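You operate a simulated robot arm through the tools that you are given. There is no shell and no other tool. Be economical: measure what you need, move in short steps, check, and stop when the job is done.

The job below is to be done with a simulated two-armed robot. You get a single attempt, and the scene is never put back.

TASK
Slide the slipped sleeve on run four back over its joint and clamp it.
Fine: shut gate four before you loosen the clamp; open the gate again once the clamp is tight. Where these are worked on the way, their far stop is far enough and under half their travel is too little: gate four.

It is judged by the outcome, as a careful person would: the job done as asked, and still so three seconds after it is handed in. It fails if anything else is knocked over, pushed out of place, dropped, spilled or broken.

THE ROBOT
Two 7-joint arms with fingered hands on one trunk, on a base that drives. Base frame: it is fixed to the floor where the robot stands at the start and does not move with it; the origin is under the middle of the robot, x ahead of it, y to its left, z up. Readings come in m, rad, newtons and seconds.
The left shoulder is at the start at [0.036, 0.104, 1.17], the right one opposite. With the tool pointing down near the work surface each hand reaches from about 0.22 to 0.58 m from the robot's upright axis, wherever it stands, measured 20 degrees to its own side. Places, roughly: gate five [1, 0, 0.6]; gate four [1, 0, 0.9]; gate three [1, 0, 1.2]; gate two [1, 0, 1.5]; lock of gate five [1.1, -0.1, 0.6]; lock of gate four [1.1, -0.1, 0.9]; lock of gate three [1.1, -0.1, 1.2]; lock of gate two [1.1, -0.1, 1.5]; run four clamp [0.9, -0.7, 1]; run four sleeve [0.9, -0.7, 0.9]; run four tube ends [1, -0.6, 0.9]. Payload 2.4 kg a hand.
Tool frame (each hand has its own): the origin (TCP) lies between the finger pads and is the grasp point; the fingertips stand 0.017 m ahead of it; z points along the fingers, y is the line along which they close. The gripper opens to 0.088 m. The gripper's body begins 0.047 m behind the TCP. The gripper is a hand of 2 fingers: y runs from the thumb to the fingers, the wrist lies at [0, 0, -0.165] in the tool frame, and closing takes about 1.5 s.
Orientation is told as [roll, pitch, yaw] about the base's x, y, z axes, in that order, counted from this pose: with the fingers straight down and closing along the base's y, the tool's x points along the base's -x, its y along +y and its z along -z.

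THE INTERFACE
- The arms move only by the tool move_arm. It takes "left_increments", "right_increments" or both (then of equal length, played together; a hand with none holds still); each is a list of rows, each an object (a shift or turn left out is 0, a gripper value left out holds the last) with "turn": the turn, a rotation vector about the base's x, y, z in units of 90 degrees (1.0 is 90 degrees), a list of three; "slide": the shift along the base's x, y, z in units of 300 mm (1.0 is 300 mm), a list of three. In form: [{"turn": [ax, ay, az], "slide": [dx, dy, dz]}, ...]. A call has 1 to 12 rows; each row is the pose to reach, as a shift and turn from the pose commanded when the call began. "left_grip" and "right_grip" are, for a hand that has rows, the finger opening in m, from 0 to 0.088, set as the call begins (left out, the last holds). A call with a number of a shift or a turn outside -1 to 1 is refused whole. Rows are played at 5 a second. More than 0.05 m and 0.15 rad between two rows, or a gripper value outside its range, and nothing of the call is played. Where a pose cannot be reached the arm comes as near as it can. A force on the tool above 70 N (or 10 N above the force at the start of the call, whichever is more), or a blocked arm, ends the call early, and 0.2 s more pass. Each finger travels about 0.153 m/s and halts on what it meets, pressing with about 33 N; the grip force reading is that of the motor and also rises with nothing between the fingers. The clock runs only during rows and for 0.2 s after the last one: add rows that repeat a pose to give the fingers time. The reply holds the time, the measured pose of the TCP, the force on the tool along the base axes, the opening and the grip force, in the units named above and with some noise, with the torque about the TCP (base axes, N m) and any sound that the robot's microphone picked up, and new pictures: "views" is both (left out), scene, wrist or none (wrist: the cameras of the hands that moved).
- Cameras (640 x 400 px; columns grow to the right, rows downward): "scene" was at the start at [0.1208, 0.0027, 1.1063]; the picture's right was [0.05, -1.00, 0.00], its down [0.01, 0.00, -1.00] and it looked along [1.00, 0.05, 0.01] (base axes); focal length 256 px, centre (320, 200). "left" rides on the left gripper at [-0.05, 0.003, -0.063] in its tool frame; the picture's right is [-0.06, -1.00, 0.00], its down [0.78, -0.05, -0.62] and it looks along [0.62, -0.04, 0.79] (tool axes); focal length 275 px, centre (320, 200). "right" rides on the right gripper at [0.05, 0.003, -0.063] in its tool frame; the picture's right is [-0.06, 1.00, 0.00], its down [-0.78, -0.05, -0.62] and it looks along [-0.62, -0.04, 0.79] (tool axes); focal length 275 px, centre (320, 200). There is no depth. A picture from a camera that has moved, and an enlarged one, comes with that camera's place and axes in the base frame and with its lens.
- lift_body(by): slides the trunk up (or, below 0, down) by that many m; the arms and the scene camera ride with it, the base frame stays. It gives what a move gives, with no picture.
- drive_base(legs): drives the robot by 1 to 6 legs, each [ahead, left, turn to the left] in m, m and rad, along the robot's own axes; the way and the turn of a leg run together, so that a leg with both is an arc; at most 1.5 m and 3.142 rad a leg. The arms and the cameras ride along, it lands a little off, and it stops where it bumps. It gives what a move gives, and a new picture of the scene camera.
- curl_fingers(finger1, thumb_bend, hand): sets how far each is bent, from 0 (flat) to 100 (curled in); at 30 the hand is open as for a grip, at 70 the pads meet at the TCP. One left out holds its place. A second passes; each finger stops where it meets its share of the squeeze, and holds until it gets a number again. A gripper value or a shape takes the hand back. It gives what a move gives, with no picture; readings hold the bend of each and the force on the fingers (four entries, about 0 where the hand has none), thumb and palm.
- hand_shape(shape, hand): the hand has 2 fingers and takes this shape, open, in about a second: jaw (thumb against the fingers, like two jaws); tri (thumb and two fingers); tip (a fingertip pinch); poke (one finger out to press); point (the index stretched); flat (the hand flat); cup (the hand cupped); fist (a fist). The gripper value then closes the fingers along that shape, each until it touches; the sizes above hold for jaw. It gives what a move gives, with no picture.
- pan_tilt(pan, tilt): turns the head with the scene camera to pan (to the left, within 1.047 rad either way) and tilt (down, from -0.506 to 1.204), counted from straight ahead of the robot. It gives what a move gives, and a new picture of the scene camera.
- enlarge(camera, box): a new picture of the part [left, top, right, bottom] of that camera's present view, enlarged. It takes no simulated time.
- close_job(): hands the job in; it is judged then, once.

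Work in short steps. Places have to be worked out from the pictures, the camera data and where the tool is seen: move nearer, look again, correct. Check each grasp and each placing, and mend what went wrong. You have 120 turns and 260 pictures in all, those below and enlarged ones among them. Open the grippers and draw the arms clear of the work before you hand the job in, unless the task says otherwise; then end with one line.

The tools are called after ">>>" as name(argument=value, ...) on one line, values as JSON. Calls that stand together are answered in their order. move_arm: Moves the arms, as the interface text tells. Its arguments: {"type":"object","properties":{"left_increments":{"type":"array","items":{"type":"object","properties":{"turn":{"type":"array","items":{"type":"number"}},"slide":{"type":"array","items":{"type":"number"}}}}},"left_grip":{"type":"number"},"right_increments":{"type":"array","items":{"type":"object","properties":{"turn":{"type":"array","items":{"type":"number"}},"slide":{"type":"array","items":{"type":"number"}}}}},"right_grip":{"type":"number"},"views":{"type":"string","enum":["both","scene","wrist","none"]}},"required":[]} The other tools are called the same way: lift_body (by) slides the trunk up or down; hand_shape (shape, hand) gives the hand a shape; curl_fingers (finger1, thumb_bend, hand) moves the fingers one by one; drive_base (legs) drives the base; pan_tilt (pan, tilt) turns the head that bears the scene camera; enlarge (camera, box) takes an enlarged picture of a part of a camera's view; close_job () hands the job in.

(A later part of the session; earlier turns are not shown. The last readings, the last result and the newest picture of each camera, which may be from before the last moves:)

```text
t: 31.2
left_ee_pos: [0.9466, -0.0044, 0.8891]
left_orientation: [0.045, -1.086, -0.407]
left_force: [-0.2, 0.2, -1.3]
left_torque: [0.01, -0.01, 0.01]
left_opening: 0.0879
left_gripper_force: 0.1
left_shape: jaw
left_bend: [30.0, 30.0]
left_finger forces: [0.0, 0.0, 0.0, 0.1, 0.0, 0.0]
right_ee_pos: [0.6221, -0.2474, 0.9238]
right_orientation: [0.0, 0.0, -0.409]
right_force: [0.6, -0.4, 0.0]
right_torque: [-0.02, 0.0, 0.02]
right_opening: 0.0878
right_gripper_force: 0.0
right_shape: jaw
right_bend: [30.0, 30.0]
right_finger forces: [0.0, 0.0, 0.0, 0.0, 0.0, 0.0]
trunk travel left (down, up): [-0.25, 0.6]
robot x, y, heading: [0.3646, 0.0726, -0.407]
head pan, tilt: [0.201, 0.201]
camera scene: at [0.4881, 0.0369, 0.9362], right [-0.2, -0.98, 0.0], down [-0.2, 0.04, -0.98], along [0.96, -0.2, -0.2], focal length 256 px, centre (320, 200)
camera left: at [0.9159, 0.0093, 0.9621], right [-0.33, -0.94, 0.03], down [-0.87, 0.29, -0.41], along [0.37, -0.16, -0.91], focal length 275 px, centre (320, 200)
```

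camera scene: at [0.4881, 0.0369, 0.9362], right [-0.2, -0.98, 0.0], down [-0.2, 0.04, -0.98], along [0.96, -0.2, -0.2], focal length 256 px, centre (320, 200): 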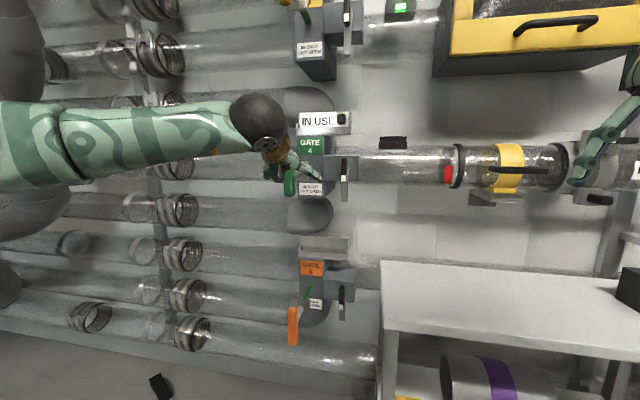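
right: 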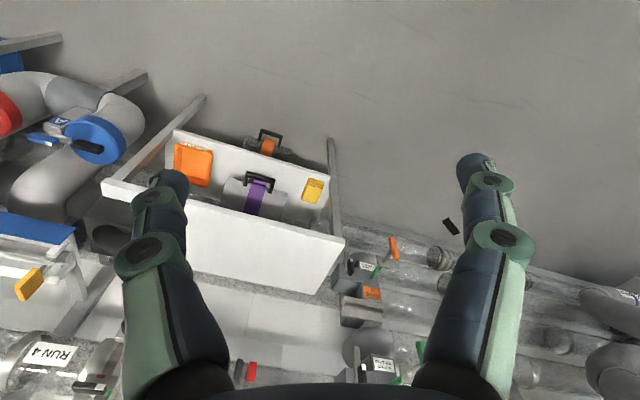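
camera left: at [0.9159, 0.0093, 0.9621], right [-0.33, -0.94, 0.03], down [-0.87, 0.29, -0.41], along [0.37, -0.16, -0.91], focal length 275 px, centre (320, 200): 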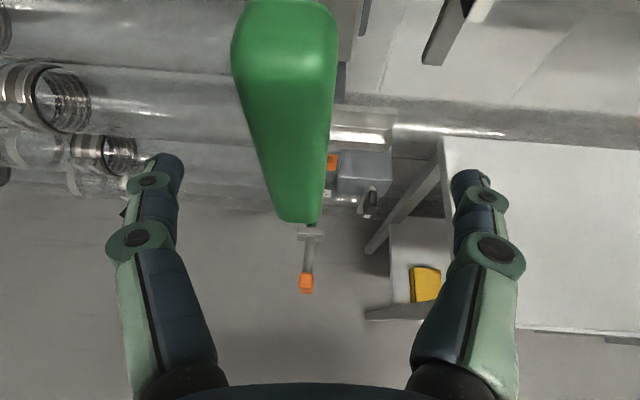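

The bar is between the fingers, about 7 mm to the left of the centre. I shift by that much and close on it.

>>> move_arm(left_increments=[{"slide": [-0.007, 0.028, 0]}], views="none")

>>> move_arm(left_increments=[{"slide": [0, 0, 0]}, {"slide": [0, 0, 0]}, {"slide": [0, 0, 0]}, {"slide": [0, 0, 0]}, {"slide": [0, 0, 0]}, {"slide": [0, 0, 0]}], left_grip=0.0, views="wrist")

```text
t: 31.6
left_ee_pos: [0.9435, 0.0048, 0.8894]
left_orientation: [0.043, -1.087, -0.409]
left_force: [0.4, 0.1, 0.1]
left_torque: [0.04, -0.02, -0.02]
left_opening: 0.0877
left_gripper_force: 0.0
left_shape: jaw
left_bend: [30.0, 30.0]
left_finger forces: [0.1, 0.1, 0.0, 0.0, 0.1, 0.0]
right_ee_pos: [0.6227, -0.2483, 0.9247]
right_orientation: [0.0, -0.001, -0.406]
right_force: [0.3, 0.6, -0.5]
right_torque: [-0.02, 0.01, -0.01]
right_opening: 0.088
right_gripper_force: 0.1
right_shape: jaw
right_bend: [30.0, 30.0]
right_finger forces: [0.0, 0.0, 0.1, 0.0, 0.0, 0.1]
trunk travel left (down, up): [-0.25, 0.6]
robot x, y, heading: [0.3655, 0.0722, -0.405]
head pan, tilt: [0.201, 0.201]
```

```text
t: 33.0
left_ee_pos: [0.9425, 0.0028, 0.8884]
left_orientation: [0.044, -1.086, -0.406]
left_force: [-6.4, 3.5, -3.7]
left_torque: [0.01, -0.01, -0.03]
left_opening: 0.0153
left_gripper_force: 33.0
left_shape: jaw
left_bend: [75.0, 72.0]
left_finger forces: [29.7, 0.0, 0.1, 0.0, 41.4, 0.1]
right_ee_pos: [0.6223, -0.2472, 0.9234]
right_orientation: [-0.002, 0.0, -0.409]
right_force: [0.0, 0.4, 0.1]
right_torque: [0.01, 0.0, 0.0]
right_opening: 0.0881
right_gripper_force: 0.0
right_shape: jaw
right_bend: [30.0, 30.0]
right_finger forces: [0.0, 0.0, 0.0, 0.0, 0.1, 0.1]
trunk travel left (down, up): [-0.25, 0.6]
robot x, y, heading: [0.3626, 0.0726, -0.404]
head pan, tilt: [0.201, 0.201]
camera left: at [0.9131, 0.0184, 0.9616], right [-0.33, -0.94, 0.03], down [-0.87, 0.29, -0.41], along [0.37, -0.16, -0.91], focal length 275 px, centre (320, 200)
```

left: 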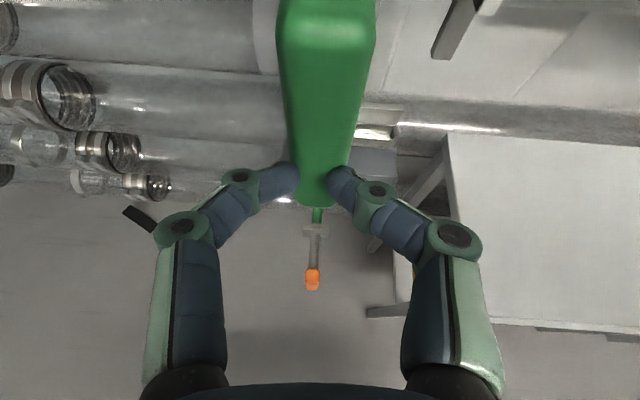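

The bar is held firmly (opening 15 mm, 33 N). I push in slowly along the normal to see whether it moves or is locked.

>>> move_arm(left_increments=[{"slide": [0.031, -0.013, 0]}, {"slide": [0.062, -0.026, 0]}, {"slide": [0.092, -0.039, 0]}])

```text
t: 33.9
left_ee_pos: [0.9705, -0.0075, 0.8884]
left_orientation: [0.046, -1.084, -0.408]
left_force: [-3.3, -1.8, -5.2]
left_torque: [-0.02, 0.08, -0.09]
left_opening: 0.0149
left_gripper_force: 33.3
left_shape: jaw
left_bend: [75.0, 71.0]
left_finger forces: [24.2, 0.1, 0.1, 0.0, 36.0, 0.0]
right_ee_pos: [0.6224, -0.2488, 0.9228]
right_orientation: [-0.001, 0.0, -0.406]
right_force: [-0.3, -0.1, 0.0]
right_torque: [-0.03, 0.0, -0.02]
right_opening: 0.088
right_gripper_force: 0.1
right_shape: jaw
right_bend: [30.0, 30.0]
right_finger forces: [0.0, 0.0, 0.1, 0.1, 0.0, 0.0]
trunk travel left (down, up): [-0.25, 0.6]
robot x, y, heading: [0.3629, 0.0734, -0.408]
head pan, tilt: [0.201, 0.201]
camera scene: at [0.4883, 0.0368, 0.9361], right [-0.2, -0.98, 0.0], down [-0.2, 0.04, -0.98], along [0.96, -0.2, -0.2], focal length 256 px, centre (320, 200)
camera left: at [0.941, 0.0066, 0.9617], right [-0.33, -0.94, 0.03], down [-0.87, 0.29, -0.41], along [0.37, -0.16, -0.91], focal length 275 px, centre (320, 200)
```

scene: 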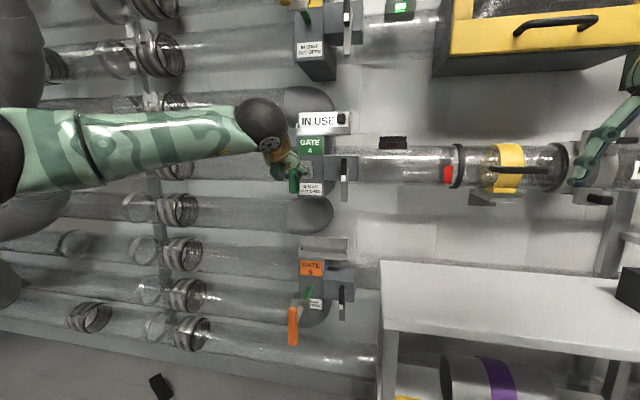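
left: 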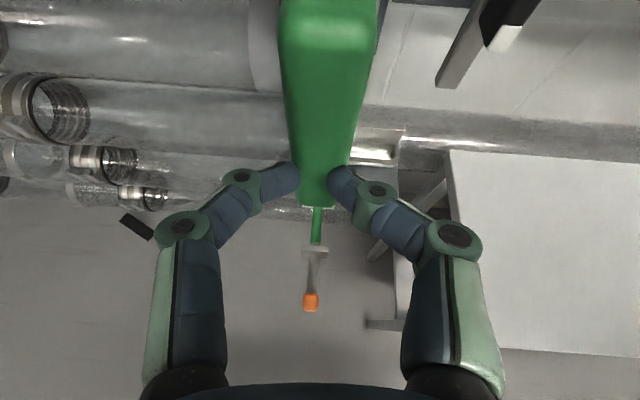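

It moves freely with only a few newtons. I keep pushing in to the far stop.

>>> move_arm(left_increments=[{"slide": [0.031, -0.013, 0]}, {"slide": [0.062, -0.026, 0]}, {"slide": [0.092, -0.039, 0]}, {"slide": [0.123, -0.052, 0]}, {"slide": [0.153, -0.065, 0]}, {"slide": [0.184, -0.078, 0]}])

```text
t: 35.2
left_ee_pos: [1.0236, -0.0309, 0.8883]
left_orientation: [0.046, -1.082, -0.408]
left_force: [-19.2, 4.0, -9.2]
left_torque: [0.05, 0.24, -0.11]
left_opening: 0.0156
left_gripper_force: 33.0
left_shape: jaw
left_bend: [75.0, 70.0]
left_finger forces: [27.0, 0.0, 0.0, 0.0, 40.6, 0.0]
right_ee_pos: [0.6216, -0.2482, 0.9231]
right_orientation: [0.0, -0.003, -0.405]
right_force: [0.7, -1.0, 0.1]
right_torque: [-0.01, -0.01, 0.05]
right_opening: 0.0883
right_gripper_force: 0.1
right_shape: jaw
right_bend: [30.0, 30.0]
right_finger forces: [0.1, 0.1, 0.1, 0.0, 0.1, 0.0]
trunk travel left (down, up): [-0.25, 0.6]
robot x, y, heading: [0.3604, 0.0711, -0.405]
head pan, tilt: [0.201, 0.201]
camera scene: at [0.4869, 0.0373, 0.9363], right [-0.2, -0.98, 0.0], down [-0.19, 0.04, -0.98], along [0.96, -0.2, -0.2], focal length 256 px, centre (320, 200)
camera left: at [0.9946, -0.0165, 0.9618], right [-0.33, -0.94, 0.03], down [-0.87, 0.29, -0.4], along [0.37, -0.16, -0.91], focal length 275 px, centre (320, 200)
```

scene: 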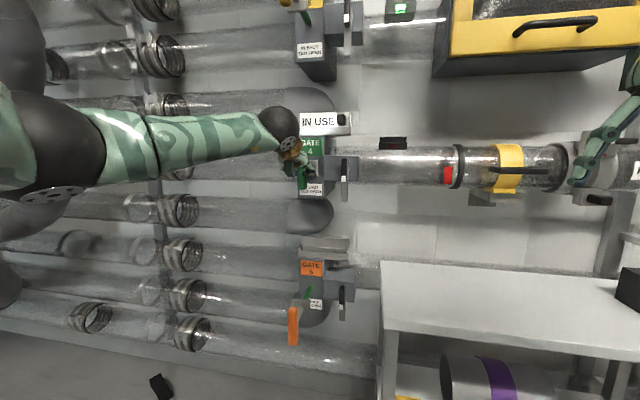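
left: 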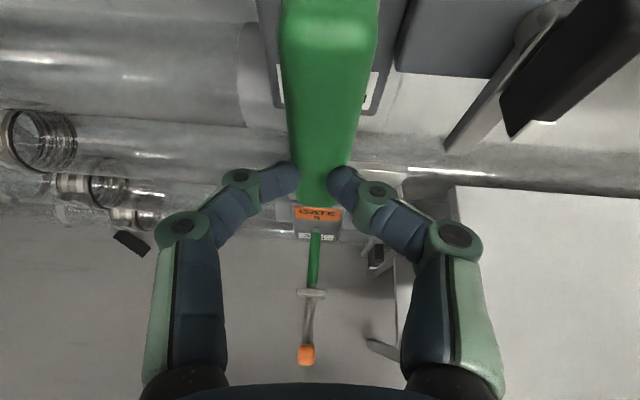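

The force has risen to about 20 N. I push a little more to confirm the stop.

>>> move_arm(left_increments=[{"slide": [0.02, -0.0085, 0]}, {"slide": [0.04, -0.017, 0]}], views="none")

>>> enlarge(camera="scene", box=[260, 0, 480, 220])

```text
t: 35.8
left_ee_pos: [1.0261, -0.0327, 0.8869]
left_orientation: [0.046, -1.077, -0.41]
left_force: [-35.6, 12.3, 7.5]
left_torque: [0.04, 0.02, 0.0]
left_opening: 0.0226
left_gripper_force: 32.9
left_shape: jaw
left_bend: [79.0, 72.0]
left_finger forces: [36.7, 0.0, 0.1, 0.0, 56.1, 0.1]
right_ee_pos: [0.6188, -0.2466, 0.9259]
right_orientation: [0.0, -0.006, -0.403]
right_force: [-0.2, -0.1, -0.5]
right_torque: [-0.03, -0.05, 0.01]
right_opening: 0.088
right_gripper_force: 0.0
right_shape: jaw
right_bend: [30.0, 30.0]
right_finger forces: [0.0, 0.0, 0.0, 0.0, 0.0, 0.0]
trunk travel left (down, up): [-0.25, 0.6]
robot x, y, heading: [0.3599, 0.069, -0.405]
head pan, tilt: [0.201, 0.201]
stopped in row 2 (left hand): the force on the tool passed its limit (the readings are from after the stop); the commanded pose is now the measured one
```

```text
1.82 times, centred on (370, 110) of scene
camera zoom: at [0.4832, 0.039, 0.9372], right [-0.2, -0.98, 0.0], down [-0.19, 0.04, -0.98], along [0.96, -0.2, -0.2], focal length 464 px, centre (229, 364)
```

zoom: 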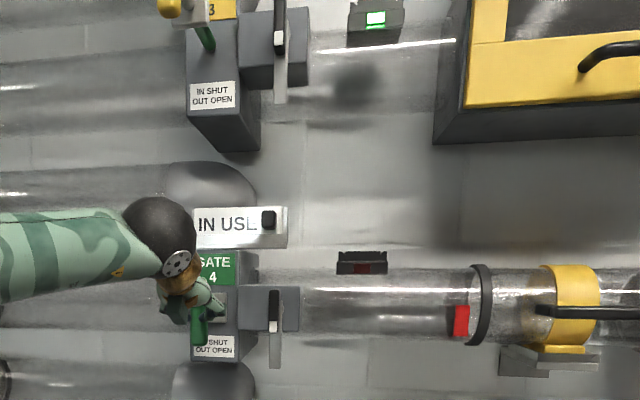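

The gate is at its stop (shut). I open the hand and withdraw along the normal.

>>> move_arm(left_increments=[{"slide": [0, 0, 0]}, {"slide": [0, 0, 0]}, {"slide": [0, 0, 0]}, {"slide": [0, 0, 0]}, {"slide": [-0.1, 0.042, 0]}, {"slide": [-0.2, 0.085, 0]}, {"slide": [-0.3, 0.127, 0]}, {"slide": [-0.4, 0.17, 0]}, {"slide": [-0.53, 0.225, 0]}, {"slide": [-0.66, 0.28, 0]}, {"slide": [-0.66, 0.28, 0]}], left_grip=0.088)

>>> enlarge(camera="scene", box=[270, 90, 390, 220])

```text
t: 38.2
left_ee_pos: [0.8325, 0.051, 0.8851]
left_orientation: [0.045, -1.071, -0.407]
left_force: [-0.3, 0.6, -0.3]
left_torque: [-0.02, -0.01, -0.03]
left_opening: 0.0881
left_gripper_force: 0.1
left_shape: jaw
left_bend: [30.0, 30.0]
left_finger forces: [0.0, 0.0, 0.0, 0.1, 0.0, 0.1]
right_ee_pos: [0.6224, -0.2475, 0.9241]
right_orientation: [0.0, 0.001, -0.406]
right_force: [0.1, -1.1, -0.1]
right_torque: [0.02, -0.01, 0.01]
right_opening: 0.0879
right_gripper_force: 0.1
right_shape: jaw
right_bend: [30.0, 30.0]
right_finger forces: [0.0, 0.0, 0.1, 0.0, 0.1, 0.1]
trunk travel left (down, up): [-0.25, 0.6]
robot x, y, heading: [0.3663, 0.0742, -0.406]
head pan, tilt: [0.201, 0.201]
camera scene: at [0.4872, 0.0374, 0.9362], right [-0.2, -0.98, 0.0], down [-0.2, 0.04, -0.98], along [0.96, -0.2, -0.2], focal length 256 px, centre (320, 200)
camera left: at [0.8039, 0.0652, 0.9582], right [-0.33, -0.94, 0.03], down [-0.87, 0.29, -0.39], along [0.36, -0.16, -0.92], focal length 275 px, centre (320, 200)
```

scene: 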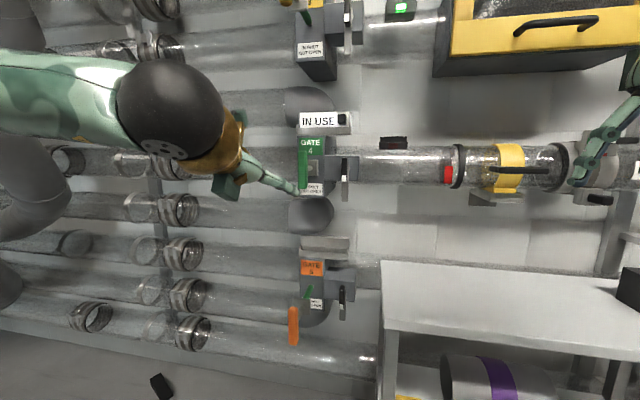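
left: 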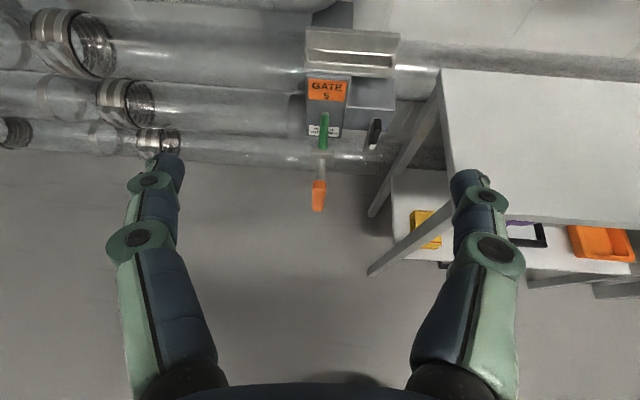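

```text
3.08 times, centred on (330, 155) of scene
camera zoom: at [0.4872, 0.0374, 0.9362], right [-0.2, -0.98, 0.0], down [-0.2, 0.04, -0.98], along [0.96, -0.2, -0.2], focal length 786 px, centre (289, 338)
```

zoom: 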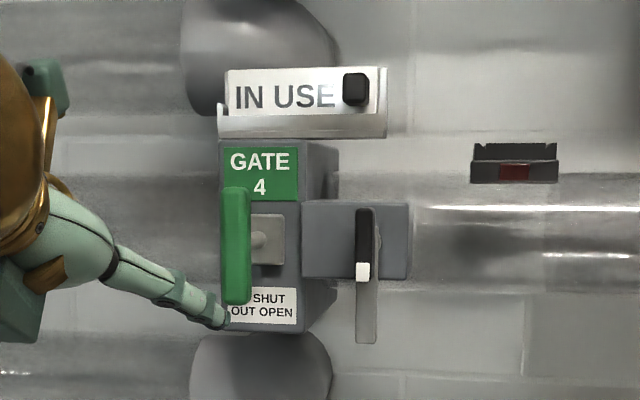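

Gate four is shut. Now I drive right to bring the sleeve and clamp in front of the robot, and look closely.

>>> drive_base(legs=[[-0.08, 0.0, 0.0], [0.0, -0.45, 0.0]])

>>> pan_tilt(pan=0.0, tilt=0.05)

```text
t: 41.6
left_ee_pos: [0.5805, -0.3352, 0.8851]
left_orientation: [0.047, -1.073, -0.408]
left_force: [0.6, 0.5, 0.6]
left_torque: [-0.01, -0.01, -0.02]
left_opening: 0.0879
left_gripper_force: 0.1
left_shape: jaw
left_bend: [30.0, 30.0]
left_finger forces: [0.0, 0.0, 0.0, 0.1, 0.0, 0.1]
right_ee_pos: [0.3692, -0.6325, 0.9247]
right_orientation: [0.0, 0.0, -0.402]
right_force: [-0.2, 0.1, -0.6]
right_torque: [-0.01, -0.02, 0.0]
right_opening: 0.0877
right_gripper_force: 0.1
right_shape: jaw
right_bend: [30.0, 30.0]
right_finger forces: [0.0, 0.1, 0.0, 0.0, 0.0, 0.0]
trunk travel left (down, up): [-0.25, 0.6]
robot x, y, heading: [0.1074, -0.3174, -0.407]
head pan, tilt: [0.201, 0.201]
camera scene: at [0.2345, -0.3486, 0.9362], right [-0.2, -0.98, 0.0], down [-0.2, 0.04, -0.98], along [0.96, -0.2, -0.2], focal length 256 px, centre (320, 200)
```

scene: 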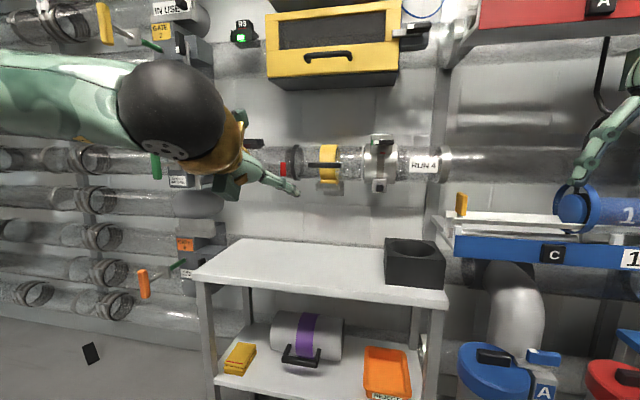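

```text
t: 42.3
left_ee_pos: [0.5799, -0.335, 0.8848]
left_orientation: [0.048, -1.072, -0.407]
left_force: [-0.1, 0.1, -0.2]
left_torque: [-0.01, 0.01, 0.02]
left_opening: 0.088
left_gripper_force: 0.0
left_shape: jaw
left_bend: [30.0, 30.0]
left_finger forces: [0.1, 0.0, 0.1, 0.1, 0.0, 0.0]
right_ee_pos: [0.3698, -0.6331, 0.9254]
right_orientation: [0.0, 0.0, -0.403]
right_force: [-0.4, -0.2, -1.3]
right_torque: [0.0, 0.03, 0.0]
right_opening: 0.088
right_gripper_force: 0.0
right_shape: jaw
right_bend: [30.0, 30.0]
right_finger forces: [0.0, 0.0, 0.1, 0.0, 0.0, 0.0]
trunk travel left (down, up): [-0.25, 0.6]
robot x, y, heading: [0.1094, -0.3125, -0.407]
head pan, tilt: [0.0, 0.051]
camera scene: at [0.2271, -0.3656, 0.95], right [-0.39, -0.92, 0.0], down [-0.05, 0.02, -1.0], along [0.92, -0.39, -0.05], focal length 256 px, centre (320, 200)
```

scene: 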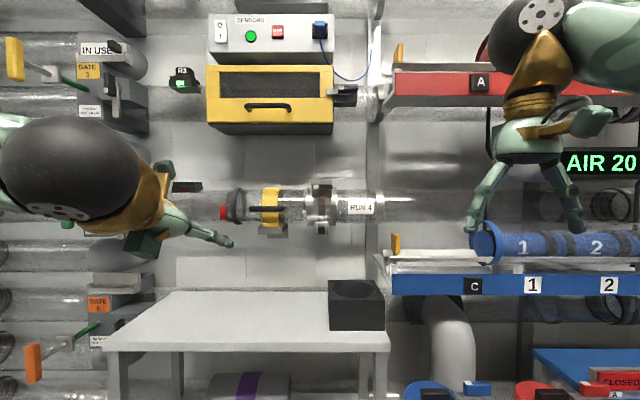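

>>> enlarge(camera="scene", box=[200, 160, 400, 260])

```text
3.20 times, centred on (300, 210) of scene
camera zoom: at [0.2271, -0.3656, 0.95], right [-0.39, -0.92, 0.0], down [-0.05, 0.02, -1.0], along [0.92, -0.39, -0.05], focal length 818 px, centre (384, 168)
```

zoom: 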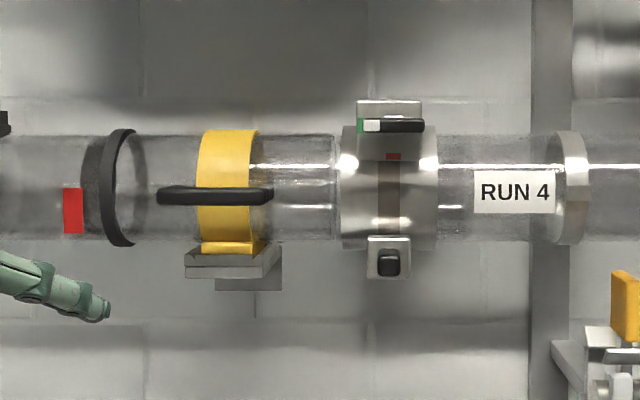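

I zoom further into the suspected joint and the clamp.

>>> enlarge(camera="scene", box=[210, 180, 310, 242])

>>> enlarge(camera="scene", box=[290, 180, 352, 252])

```text
6.40 times, centred on (260, 211) of scene
camera zoom: at [0.2271, -0.3656, 0.95], right [-0.39, -0.92, 0.0], down [-0.05, 0.02, -1.0], along [0.92, -0.39, -0.05], focal length 1635 px, centre (704, 130)
```

zoom: 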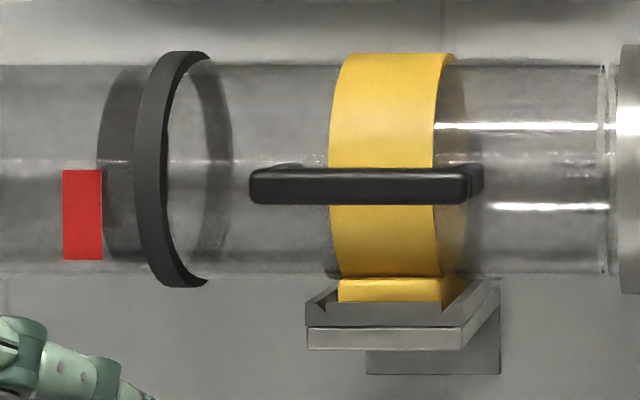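

```text
5.56 times, centred on (321, 216) of scene
camera zoom: at [0.2271, -0.3656, 0.95], right [-0.39, -0.92, 0.0], down [-0.05, 0.02, -1.0], along [0.92, -0.39, -0.05], focal length 1419 px, centre (314, 111)
```

zoom: 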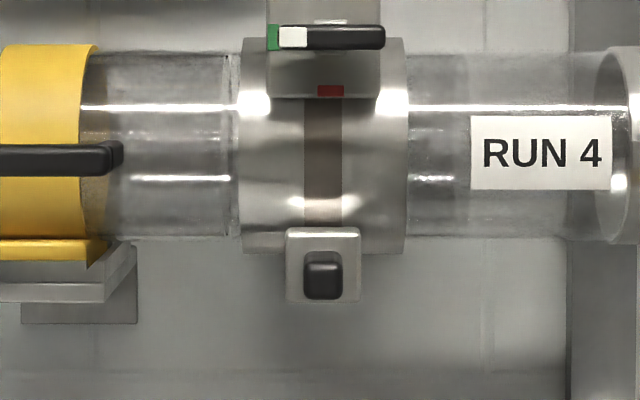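

I zoom onto the tube edge just left of the sleeve, the likely joint.

>>> enlarge(camera="scene", box=[298, 182, 330, 228])

>>> enlarge(camera="scene", box=[308, 180, 340, 200])

```text
8.70 times, centred on (314, 205) of scene
camera zoom: at [0.2271, -0.3656, 0.95], right [-0.39, -0.92, 0.0], down [-0.05, 0.02, -1.0], along [0.92, -0.39, -0.05], focal length 2222 px, centre (372, 156)
```

zoom: 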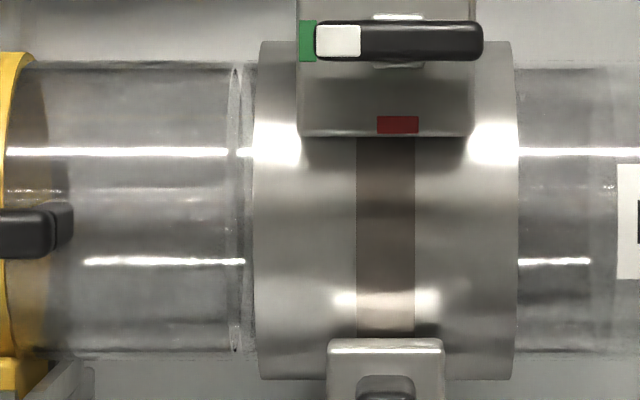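

```text
16.00 times, centred on (324, 190) of scene
camera zoom: at [0.2271, -0.3656, 0.95], right [-0.39, -0.92, 0.0], down [-0.05, 0.02, -1.0], along [0.92, -0.39, -0.05], focal length 4088 px, centre (256, 360)
```

zoom: 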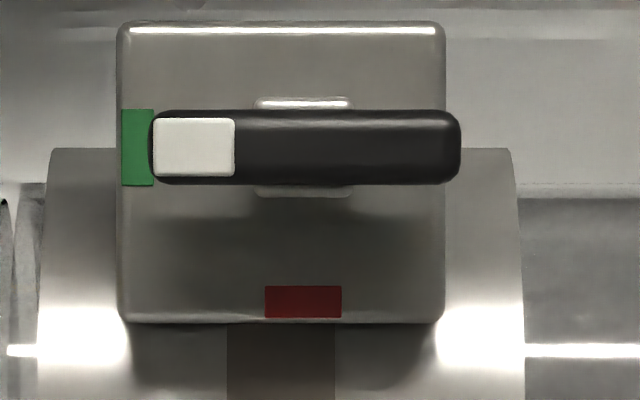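

The joint is the narrow gap just left of the sleeve, about 0.05 m from the sleeve's centre. The clamp lever's white end points to green (tight), and the red mark below must be loose, so it turns a quarter turn anticlockwise. To point the hand level at the wall I need a lower trunk, so I first raise both hands clear of the bench.

>>> move_arm(left_increments=[{"slide": [-0.05, 0.02, 0.13]}, {"slide": [-0.1, 0.04, 0.27]}, {"slide": [-0.15, 0.06, 0.4]}, {"slide": [-0.2, 0.08, 0.53]}, {"slide": [-0.25, 0.1, 0.66]}, {"slide": [-0.25, 0.1, 0.8]}, {"slide": [-0.25, 0.1, 0.8]}], right_increments=[{"slide": [0, 0, 0.12]}, {"slide": [0, 0, 0.24]}, {"slide": [0, 0, 0.36]}, {"slide": [0, 0, 0.48]}, {"slide": [0, 0, 0.6]}, {"slide": [0, 0, 0.7]}, {"slide": [0, 0, 0.7]}], views="none")

>>> lift_body(by=-0.24)

>>> drive_base(legs=[[0.0, 0.13, 0.0], [0.06, 0.0, 0.0]])

```text
t: 43.9
left_ee_pos: [0.5057, -0.3036, 1.1249]
left_orientation: [0.05, -1.072, -0.408]
left_force: [0.2, -0.1, -0.7]
left_torque: [0.02, -0.01, 0.01]
left_opening: 0.0879
left_gripper_force: 0.0
left_shape: jaw
left_bend: [30.0, 30.0]
left_finger forces: [0.0, 0.1, 0.1, 0.0, 0.0, 0.0]
left hand out of reach, approached as far as the arm can: row 2, 3, 4
right_ee_pos: [0.3687, -0.6327, 1.1337]
right_orientation: [-0.001, 0.0, -0.404]
right_force: [0.3, -0.3, 0.6]
right_torque: [-0.01, 0.02, -0.01]
right_opening: 0.0876
right_gripper_force: 0.1
right_shape: jaw
right_bend: [30.0, 30.0]
right_finger forces: [0.0, 0.0, 0.0, 0.0, 0.1, 0.0]
trunk travel left (down, up): [-0.25, 0.6]
robot x, y, heading: [0.1094, -0.3148, -0.405]
head pan, tilt: [0.0, 0.051]
```

```text
t: 46.4
left_ee_pos: [0.5041, -0.3059, 0.8848]
left_orientation: [0.048, -1.072, -0.407]
left_force: [0.4, 0.8, -0.9]
left_torque: [0.0, -0.01, 0.02]
left_opening: 0.0881
left_gripper_force: 0.2
left_shape: jaw
left_bend: [30.0, 30.0]
left_finger forces: [0.0, 0.1, 0.0, 0.0, 0.1, 0.0]
right_ee_pos: [0.369, -0.6348, 0.8936]
right_orientation: [-0.002, 0.001, -0.403]
right_force: [-0.1, 0.5, 0.1]
right_torque: [0.01, 0.02, 0.02]
right_opening: 0.0879
right_gripper_force: 0.0
right_shape: jaw
right_bend: [30.0, 30.0]
right_finger forces: [0.1, 0.0, 0.1, 0.0, 0.0, 0.1]
trunk travel left (down, up): [-0.01, 0.84]
robot x, y, heading: [0.1122, -0.3104, -0.409]
head pan, tilt: [0.0, 0.051]
```

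```text
t: 48.2
left_ee_pos: [0.6125, -0.2063, 0.8837]
left_orientation: [0.046, -1.071, -0.404]
left_force: [-0.1, -0.9, -0.4]
left_torque: [0.02, 0.01, -0.01]
left_opening: 0.0876
left_gripper_force: 0.0
left_shape: jaw
left_bend: [30.0, 30.0]
left_finger forces: [0.1, 0.0, 0.1, 0.1, 0.1, 0.0]
right_ee_pos: [0.4766, -0.5376, 0.894]
right_orientation: [-0.002, 0.0, -0.401]
right_force: [0.0, -0.5, 0.0]
right_torque: [0.0, 0.01, -0.02]
right_opening: 0.0877
right_gripper_force: 0.0
right_shape: jaw
right_bend: [30.0, 30.0]
right_finger forces: [0.0, 0.1, 0.1, 0.1, 0.1, 0.0]
trunk travel left (down, up): [-0.01, 0.84]
robot x, y, heading: [0.2153, -0.2208, -0.404]
head pan, tilt: [0.0, 0.051]
camera scene: at [0.3451, -0.2739, 0.7157], right [-0.39, -0.92, 0.0], down [-0.05, 0.02, -1.0], along [0.92, -0.39, -0.05], focal length 256 px, centre (320, 200)
```

scene: 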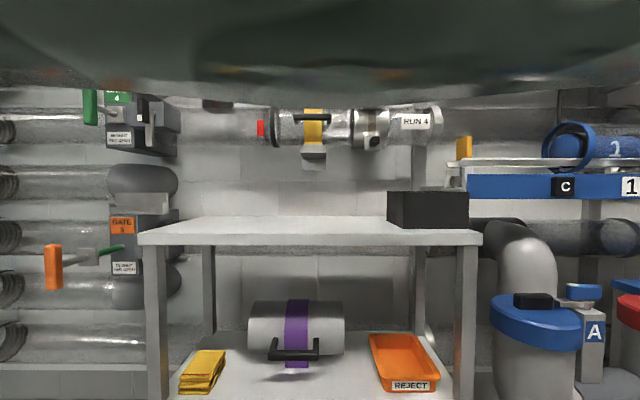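

Now I rotate the right hand to point at the wall, bringing it in front of the clamp at a distance.

>>> move_arm(right_increments=[{"turn": [-0.036, -0.0835, 0], "slide": [0.0, 0.0, 0.05]}, {"turn": [-0.072, -0.167, 0], "slide": [0.02, -0.01, 0.1]}, {"turn": [-0.108, -0.25, 0], "slide": [0.06, -0.03, 0.15]}, {"turn": [-0.144, -0.334, 0], "slide": [0.1, -0.05, 0.187]}, {"turn": [-0.18, -0.417, 0], "slide": [0.15, -0.07, 0.187]}, {"turn": [-0.216, -0.5, 0], "slide": [0.2, -0.09, 0.187]}, {"turn": [-0.252, -0.584, 0], "slide": [0.25, -0.11, 0.187]}, {"turn": [-0.288, -0.668, 0], "slide": [0.3, -0.13, 0.187]}, {"turn": [-0.324, -0.751, 0], "slide": [0.36, -0.16, 0.187]}, {"turn": [-0.36, -0.835, 0], "slide": [0.42, -0.18, 0.187]}, {"turn": [-0.396, -0.918, 0], "slide": [0.477, -0.207, 0.187]}, {"turn": [-0.396, -0.918, 0], "slide": [0.477, -0.207, 0.187]}])

```text
t: 50.8
left_ee_pos: [0.611, -0.2074, 0.8853]
left_orientation: [0.047, -1.071, -0.407]
left_force: [-0.5, -0.2, 0.7]
left_torque: [0.03, -0.02, -0.02]
left_opening: 0.0879
left_gripper_force: 0.1
left_shape: jaw
left_bend: [30.0, 30.0]
left_finger forces: [0.0, 0.0, 0.0, 0.0, 0.1, 0.1]
right_ee_pos: [0.6204, -0.5993, 0.9494]
right_orientation: [-1.785, -1.564, 1.379]
right_force: [1.0, 1.2, -0.1]
right_torque: [-0.02, -0.01, 0.02]
right_opening: 0.0881
right_gripper_force: 0.1
right_shape: jaw
right_bend: [30.0, 30.0]
right_finger forces: [0.0, 0.0, 0.1, 0.0, 0.0, 0.0]
trunk travel left (down, up): [-0.01, 0.84]
robot x, y, heading: [0.2188, -0.2179, -0.402]
head pan, tilt: [0.0, 0.051]
camera scene: at [0.3451, -0.2739, 0.7157], right [-0.39, -0.92, 0.0], down [-0.05, 0.02, -1.0], along [0.92, -0.39, -0.05], focal length 256 px, centre (320, 200)
camera right: at [0.5624, -0.571, 0.9008], right [0.4, 0.92, 0.06], down [-0.59, 0.21, 0.78], along [0.71, -0.34, 0.62], focal length 275 px, centre (320, 200)
```

scene: 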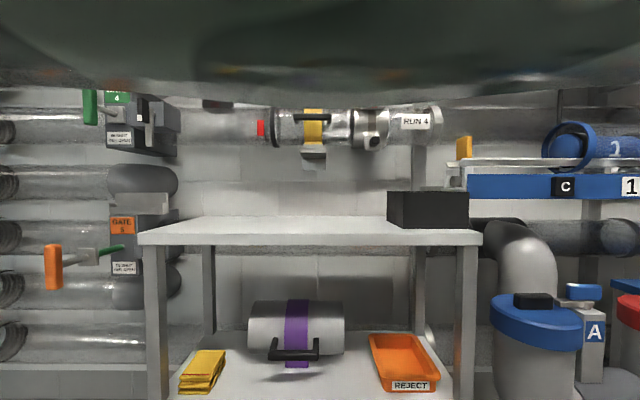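
right: 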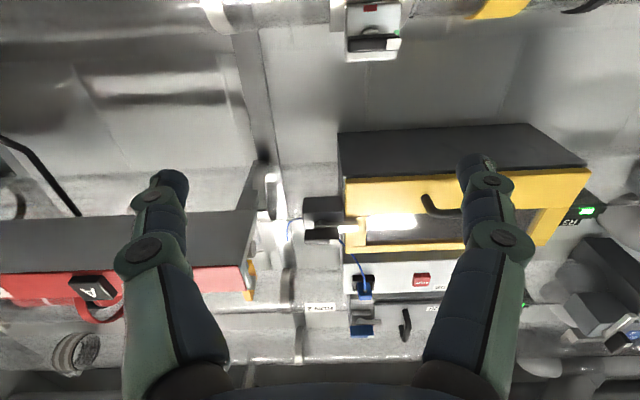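

The hand now points level at the wall, and its camera confirms the lever at about (0.876, −0.650, 0.951). I roll the hand 90° so that it closes vertically on the lever.

>>> move_arm(right_increments=[{"turn": [0.0835, -0.036, 0]}, {"turn": [0.167, -0.072, 0]}, {"turn": [0.25, -0.108, 0]}, {"turn": [0.334, -0.144, 0]}, {"turn": [0.417, -0.18, 0]}, {"turn": [0.5, -0.216, 0]}, {"turn": [0.584, -0.252, 0]}, {"turn": [0.668, -0.288, 0]}, {"turn": [0.751, -0.324, 0]}, {"turn": [0.835, -0.36, 0]}, {"turn": [0.918, -0.396, 0]}, {"turn": [0.918, -0.396, 0]}], views="wrist")

```text
t: 53.4
left_ee_pos: [0.6113, -0.2085, 0.8833]
left_orientation: [0.048, -1.072, -0.405]
left_force: [-0.8, -0.5, 0.1]
left_torque: [0.01, -0.02, -0.06]
left_opening: 0.0878
left_gripper_force: 0.0
left_shape: jaw
left_bend: [30.0, 30.0]
left_finger forces: [0.1, 0.0, 0.0, 0.0, 0.0, 0.0]
right_ee_pos: [0.6209, -0.5983, 0.9497]
right_orientation: [1.568, -0.006, -1.977]
right_force: [0.0, 0.0, -0.5]
right_torque: [-0.02, 0.0, 0.0]
right_opening: 0.0877
right_gripper_force: 0.1
right_shape: jaw
right_bend: [30.0, 30.0]
right_finger forces: [0.1, 0.1, 0.1, 0.0, 0.0, 0.0]
trunk travel left (down, up): [-0.01, 0.84]
robot x, y, heading: [0.2142, -0.2168, -0.409]
head pan, tilt: [0.0, 0.051]
camera right: at [0.5816, -0.5272, 0.9534], right [-0.02, -0.05, 1.0], down [-0.88, -0.48, -0.04], along [0.48, -0.88, -0.04], focal length 275 px, centre (320, 200)
```

right: 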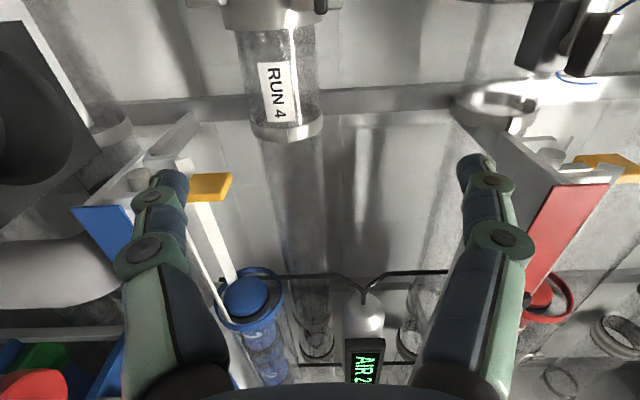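

I approach along the normal to about 0.06 m short of the lever and look.

>>> move_arm(right_increments=[{"slide": [0.13, -0.02, 0.003]}, {"slide": [0.26, -0.04, 0.003]}, {"slide": [0.39, -0.058, 0.003]}, {"slide": [0.52, -0.076, 0.003]}, {"slide": [0.667, -0.093, 0.003]}, {"slide": [0.667, -0.093, 0.003]}], right_grip=0.06)

```text
t: 54.8
left_ee_pos: [0.6111, -0.207, 0.8841]
left_orientation: [0.049, -1.072, -0.404]
left_force: [0.0, 0.0, 0.0]
left_torque: [0.03, -0.01, -0.01]
left_opening: 0.0878
left_gripper_force: 0.1
left_shape: jaw
left_bend: [30.0, 30.0]
left_finger forces: [0.0, 0.0, 0.0, 0.0, 0.1, 0.0]
right_ee_pos: [0.8205, -0.6251, 0.9521]
right_orientation: [1.572, -0.007, -1.977]
right_force: [0.6, 0.6, -0.5]
right_torque: [-0.04, 0.0, 0.01]
right_opening: 0.0603
right_gripper_force: 0.1
right_shape: jaw
right_bend: [68.0, 66.0]
right_finger forces: [0.1, 0.0, 0.0, 0.0, 0.1, 0.0]
trunk travel left (down, up): [-0.01, 0.84]
robot x, y, heading: [0.2145, -0.2203, -0.405]
head pan, tilt: [0.0, 0.051]
camera scene: at [0.3452, -0.2739, 0.7157], right [-0.39, -0.92, 0.0], down [-0.05, 0.02, -1.0], along [0.92, -0.39, -0.05], focal length 256 px, centre (320, 200)
camera right: at [0.7814, -0.5546, 0.9549], right [-0.02, -0.05, 1.0], down [-0.88, -0.48, -0.04], along [0.48, -0.88, -0.03], focal length 275 px, centre (320, 200)
```

scene: 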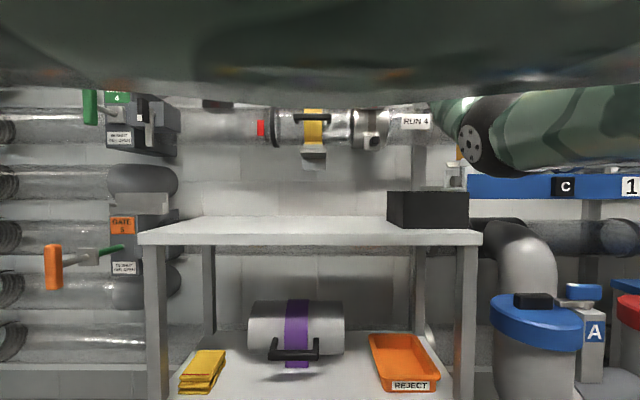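
right: 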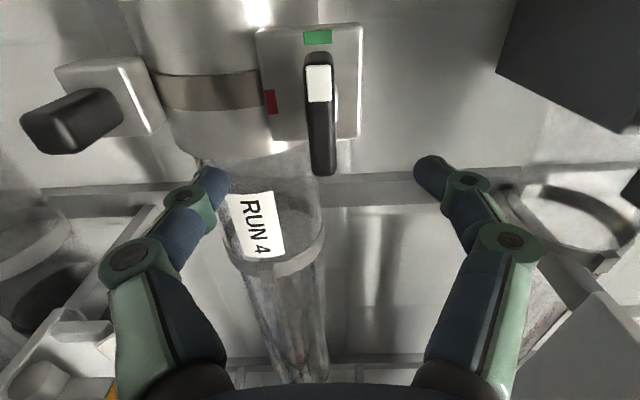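

The lever is perfectly centred between the fingers. I advance 0.055 m and close on it.

>>> move_arm(right_increments=[{"slide": [0.056, -0.024, 0]}, {"slide": [0.112, -0.048, 0]}, {"slide": [0.168, -0.073, 0]}, {"slide": [0.168, -0.073, 0]}], views="wrist")

```text
t: 55.8
left_ee_pos: [0.6115, -0.2072, 0.8837]
left_orientation: [0.048, -1.073, -0.402]
left_force: [0.4, 0.1, 1.0]
left_torque: [-0.01, 0.03, -0.02]
left_opening: 0.088
left_gripper_force: 0.0
left_shape: jaw
left_bend: [30.0, 30.0]
left_finger forces: [0.1, 0.1, 0.0, 0.1, 0.0, 0.1]
right_ee_pos: [0.8673, -0.6467, 0.9498]
right_orientation: [1.571, -0.007, -1.977]
right_force: [0.2, -0.1, 0.1]
right_torque: [-0.01, 0.02, 0.05]
right_opening: 0.0599
right_gripper_force: 0.0
right_shape: jaw
right_bend: [68.0, 66.0]
right_finger forces: [0.0, 0.1, 0.1, 0.0, 0.0, 0.0]
right hand out of reach, approached as far as the arm can: row 3, 4
trunk travel left (down, up): [-0.01, 0.84]
robot x, y, heading: [0.2193, -0.216, -0.403]
head pan, tilt: [0.0, 0.051]
camera right: at [0.8283, -0.5758, 0.9533], right [-0.02, -0.05, 1.0], down [-0.88, -0.48, -0.04], along [0.48, -0.88, -0.03], focal length 275 px, centre (320, 200)
```

right: 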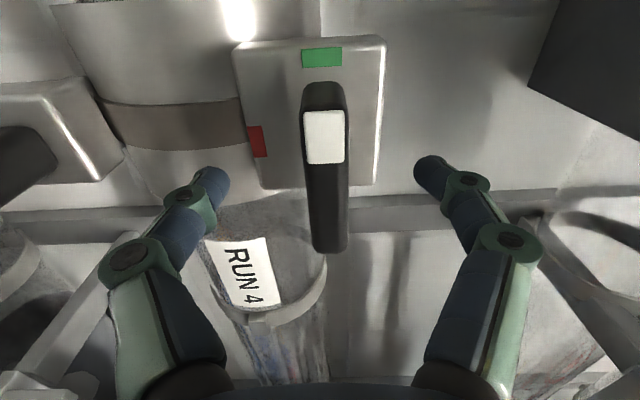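

The arm has just reached its limit. I retract, bring the base 0.08 m closer, and come back in.

>>> move_arm(right_increments=[{"slide": [-0.12, 0.052, 0]}, {"slide": [-0.245, 0.106, 0]}, {"slide": [-0.37, 0.16, 0]}], views="none")

>>> drive_base(legs=[[0.08, 0.0, 0.0]])

>>> move_arm(right_increments=[{"slide": [0, 0, 0]}], views="wrist")

```text
t: 56.6
left_ee_pos: [0.6107, -0.2065, 0.8858]
left_orientation: [0.047, -1.072, -0.404]
left_force: [0.8, 0.4, -0.3]
left_torque: [0.02, -0.01, -0.01]
left_opening: 0.0879
left_gripper_force: 0.0
left_shape: jaw
left_bend: [30.0, 30.0]
left_finger forces: [0.0, 0.0, 0.1, 0.0, 0.0, 0.0]
right_ee_pos: [0.7559, -0.5992, 0.9487]
right_orientation: [1.568, -0.006, -1.979]
right_force: [-0.9, 0.7, 0.8]
right_torque: [-0.01, -0.03, -0.02]
right_opening: 0.0601
right_gripper_force: 0.1
right_shape: jaw
right_bend: [68.0, 66.0]
right_finger forces: [0.0, 0.1, 0.0, 0.0, 0.1, 0.0]
trunk travel left (down, up): [-0.01, 0.84]
robot x, y, heading: [0.2151, -0.2205, -0.402]
head pan, tilt: [0.0, 0.051]
```

```text
t: 57.7
left_ee_pos: [0.6832, -0.2387, 0.8839]
left_orientation: [0.048, -1.073, -0.405]
left_force: [0.0, 0.7, 0.0]
left_torque: [-0.02, -0.01, -0.01]
left_opening: 0.088
left_gripper_force: 0.1
left_shape: jaw
left_bend: [30.0, 30.0]
left_finger forces: [0.1, 0.0, 0.1, 0.0, 0.0, 0.1]
right_ee_pos: [0.829, -0.63, 0.9487]
right_orientation: [1.569, -0.006, -1.978]
right_force: [0.3, 0.6, 0.6]
right_torque: [-0.01, -0.01, -0.05]
right_opening: 0.0604
right_gripper_force: 0.2
right_shape: jaw
right_bend: [68.0, 66.0]
right_finger forces: [0.0, 0.0, 0.1, 0.0, 0.0, 0.0]
trunk travel left (down, up): [-0.01, 0.84]
robot x, y, heading: [0.2907, -0.2519, -0.401]
head pan, tilt: [0.0, 0.051]
camera scene: at [0.4181, -0.3047, 0.7157], right [-0.39, -0.92, 0.0], down [-0.05, 0.02, -1.0], along [0.92, -0.39, -0.05], focal length 256 px, centre (320, 200)
```

scene: 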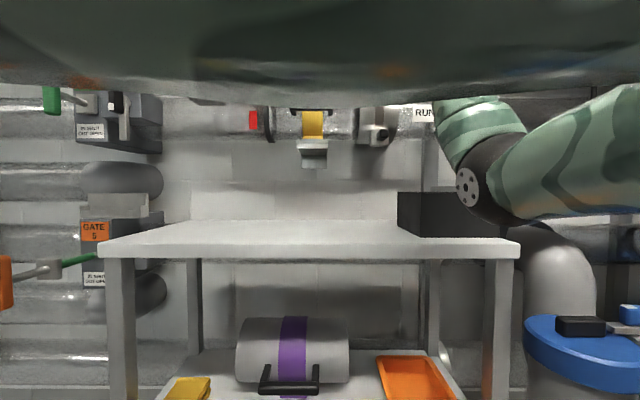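

```text
t: 58.1
left_ee_pos: [0.6837, -0.2371, 0.8844]
left_orientation: [0.049, -1.071, -0.405]
left_force: [1.7, 0.4, -0.1]
left_torque: [0.01, 0.01, 0.01]
left_opening: 0.0879
left_gripper_force: 0.0
left_shape: jaw
left_bend: [30.0, 30.0]
left_finger forces: [0.0, 0.0, 0.0, 0.1, 0.0, 0.0]
right_ee_pos: [0.8296, -0.6295, 0.9495]
right_orientation: [1.569, -0.007, -1.977]
right_force: [-0.6, 0.9, -0.5]
right_torque: [0.01, -0.01, -0.01]
right_opening: 0.0602
right_gripper_force: 0.1
right_shape: jaw
right_bend: [68.0, 66.0]
right_finger forces: [0.0, 0.1, 0.0, 0.1, 0.1, 0.1]
trunk travel left (down, up): [-0.01, 0.84]
robot x, y, heading: [0.2901, -0.2472, -0.401]
head pan, tilt: [0.0, 0.051]
camera right: at [0.7906, -0.5587, 0.9532], right [-0.02, -0.05, 1.0], down [-0.88, -0.48, -0.04], along [0.48, -0.88, -0.04], focal length 275 px, centre (320, 200)
```

right: 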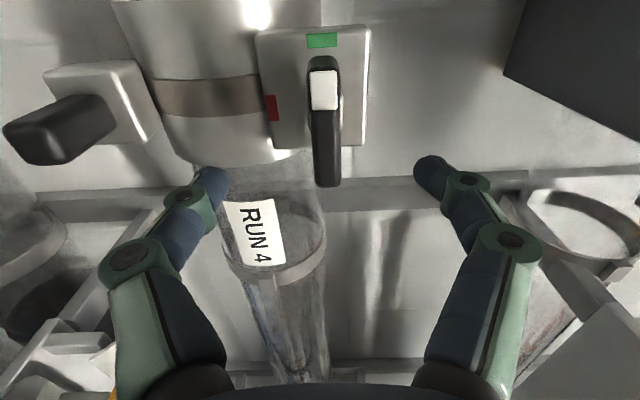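

Triangulating both hand views, the lever's front is at n-depth 0.047 m ahead of the TCP, well aligned. I advance and close.

>>> move_arm(right_increments=[{"slide": [0.071, -0.033, 0.008]}, {"slide": [0.142, -0.067, 0.008]}, {"slide": [0.142, -0.067, 0.008]}], views="none")

>>> move_arm(right_increments=[{"slide": [0, 0, 0]}, {"slide": [0, 0, 0]}, {"slide": [0, 0, 0]}, {"slide": [0, 0, 0]}], right_grip=0.0, views="wrist")

```text
t: 58.9
left_ee_pos: [0.6841, -0.2385, 0.8838]
left_orientation: [0.047, -1.071, -0.405]
left_force: [0.5, 0.2, -0.1]
left_torque: [0.03, 0.01, 0.04]
left_opening: 0.0878
left_gripper_force: 0.1
left_shape: jaw
left_bend: [30.0, 30.0]
left_finger forces: [0.1, 0.0, 0.1, 0.0, 0.1, 0.1]
right_ee_pos: [0.8711, -0.6499, 0.953]
right_orientation: [1.569, -0.008, -1.978]
right_force: [-0.5, 0.0, 0.4]
right_torque: [0.01, -0.02, 0.0]
right_opening: 0.0604
right_gripper_force: 0.1
right_shape: jaw
right_bend: [68.0, 66.0]
right_finger forces: [0.0, 0.0, 0.1, 0.0, 0.1, 0.1]
trunk travel left (down, up): [-0.01, 0.84]
robot x, y, heading: [0.2898, -0.2481, -0.401]
head pan, tilt: [0.0, 0.051]
```

```text
t: 59.9
left_ee_pos: [0.6849, -0.2382, 0.8847]
left_orientation: [0.047, -1.072, -0.406]
left_force: [0.2, 0.7, 0.0]
left_torque: [0.0, -0.02, 0.02]
left_opening: 0.088
left_gripper_force: 0.1
left_shape: jaw
left_bend: [30.0, 30.0]
left_finger forces: [0.0, 0.0, 0.0, 0.0, 0.0, 0.1]
right_ee_pos: [0.8721, -0.6504, 0.9524]
right_orientation: [1.569, -0.007, -1.976]
right_force: [4.2, -1.3, 1.0]
right_torque: [-0.02, 0.0, -0.01]
right_opening: 0.0083
right_gripper_force: 32.6
right_shape: jaw
right_bend: [72.0, 70.0]
right_finger forces: [27.1, 0.1, 0.2, 0.1, 26.7, 0.0]
trunk travel left (down, up): [-0.01, 0.84]
robot x, y, heading: [0.2883, -0.249, -0.401]
head pan, tilt: [0.0, 0.051]
camera right: at [0.8331, -0.5791, 0.9552], right [-0.02, -0.05, 1.0], down [-0.88, -0.48, -0.04], along [0.48, -0.88, -0.04], focal length 275 px, centre (320, 200)
```

right: 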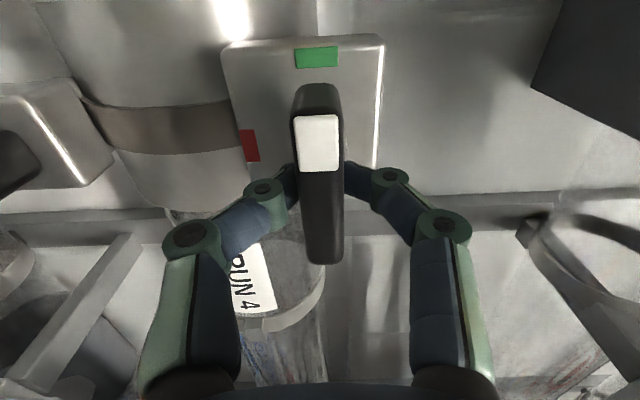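

The lever is gripped. I rotate it anticlockwise about the normal, first 45°.

>>> move_arm(right_increments=[{"turn": [-0.0765, 0.033, 0]}, {"turn": [-0.153, 0.066, 0]}, {"turn": [-0.23, 0.099, 0]}, {"turn": [-0.306, 0.132, 0]}, {"turn": [-0.383, 0.165, 0]}, {"turn": [-0.459, 0.198, 0]}], views="wrist")

```text
t: 61.3
left_ee_pos: [0.684, -0.2376, 0.8847]
left_orientation: [0.047, -1.072, -0.404]
left_force: [-0.2, 0.2, 0.3]
left_torque: [-0.04, -0.02, 0.0]
left_opening: 0.0879
left_gripper_force: 0.0
left_shape: jaw
left_bend: [30.0, 30.0]
left_finger forces: [0.0, 0.1, 0.1, 0.0, 0.0, 0.1]
right_ee_pos: [0.872, -0.6504, 0.9529]
right_orientation: [1.568, -0.793, -1.976]
right_force: [4.2, -3.2, 3.2]
right_torque: [0.03, -0.06, -0.01]
right_opening: 0.0084
right_gripper_force: 33.8
right_shape: jaw
right_bend: [72.0, 71.0]
right_finger forces: [27.5, 0.0, 0.0, 0.0, 26.1, 0.0]
trunk travel left (down, up): [-0.01, 0.84]
robot x, y, heading: [0.2847, -0.2503, -0.399]
head pan, tilt: [0.0, 0.051]
camera right: at [0.8283, -0.5907, 0.9194], right [0.27, 0.61, 0.74], down [-0.8, -0.29, 0.53], along [0.54, -0.73, 0.41], focal length 275 px, centre (320, 200)
```

right: 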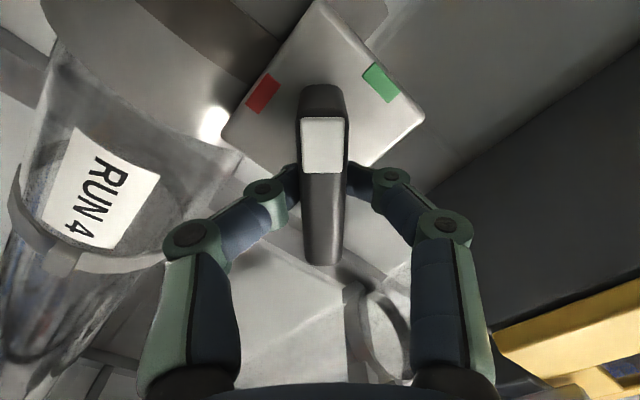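

The lever turns with the hand, now halfway. I complete the second half.

>>> move_arm(right_increments=[{"turn": [-0.0765, 0.033, 0]}, {"turn": [-0.153, 0.066, 0]}, {"turn": [-0.23, 0.099, 0]}, {"turn": [-0.306, 0.132, 0]}, {"turn": [-0.383, 0.165, 0]}, {"turn": [-0.463, 0.2, 0]}, {"turn": [-0.463, 0.2, 0]}], views="wrist")

```text
t: 62.9
left_ee_pos: [0.6837, -0.2375, 0.8844]
left_orientation: [0.048, -1.07, -0.406]
left_force: [0.7, 0.3, -0.5]
left_torque: [-0.03, -0.02, 0.02]
left_opening: 0.088
left_gripper_force: 0.1
left_shape: jaw
left_bend: [30.0, 30.0]
left_finger forces: [0.1, 0.0, 0.0, 0.0, 0.0, 0.0]
right_ee_pos: [0.8717, -0.6502, 0.9516]
right_orientation: [-1.525, -1.555, 1.114]
right_force: [5.7, -2.7, 7.9]
right_torque: [0.0, -0.11, -0.02]
right_opening: 0.0087
right_gripper_force: 33.0
right_shape: jaw
right_bend: [73.0, 71.0]
right_finger forces: [27.0, 0.0, 0.0, 0.1, 27.0, 0.0]
trunk travel left (down, up): [-0.01, 0.84]
robot x, y, heading: [0.2882, -0.2496, -0.397]
head pan, tilt: [0.0, 0.051]
camera right: at [0.8145, -0.622, 0.9032], right [0.4, 0.92, 0.05], down [-0.58, 0.21, 0.79], along [0.71, -0.34, 0.62], focal length 275 px, centre (320, 200)
```

right: 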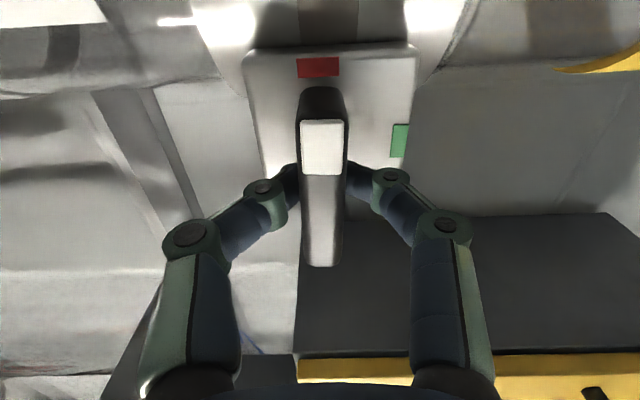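

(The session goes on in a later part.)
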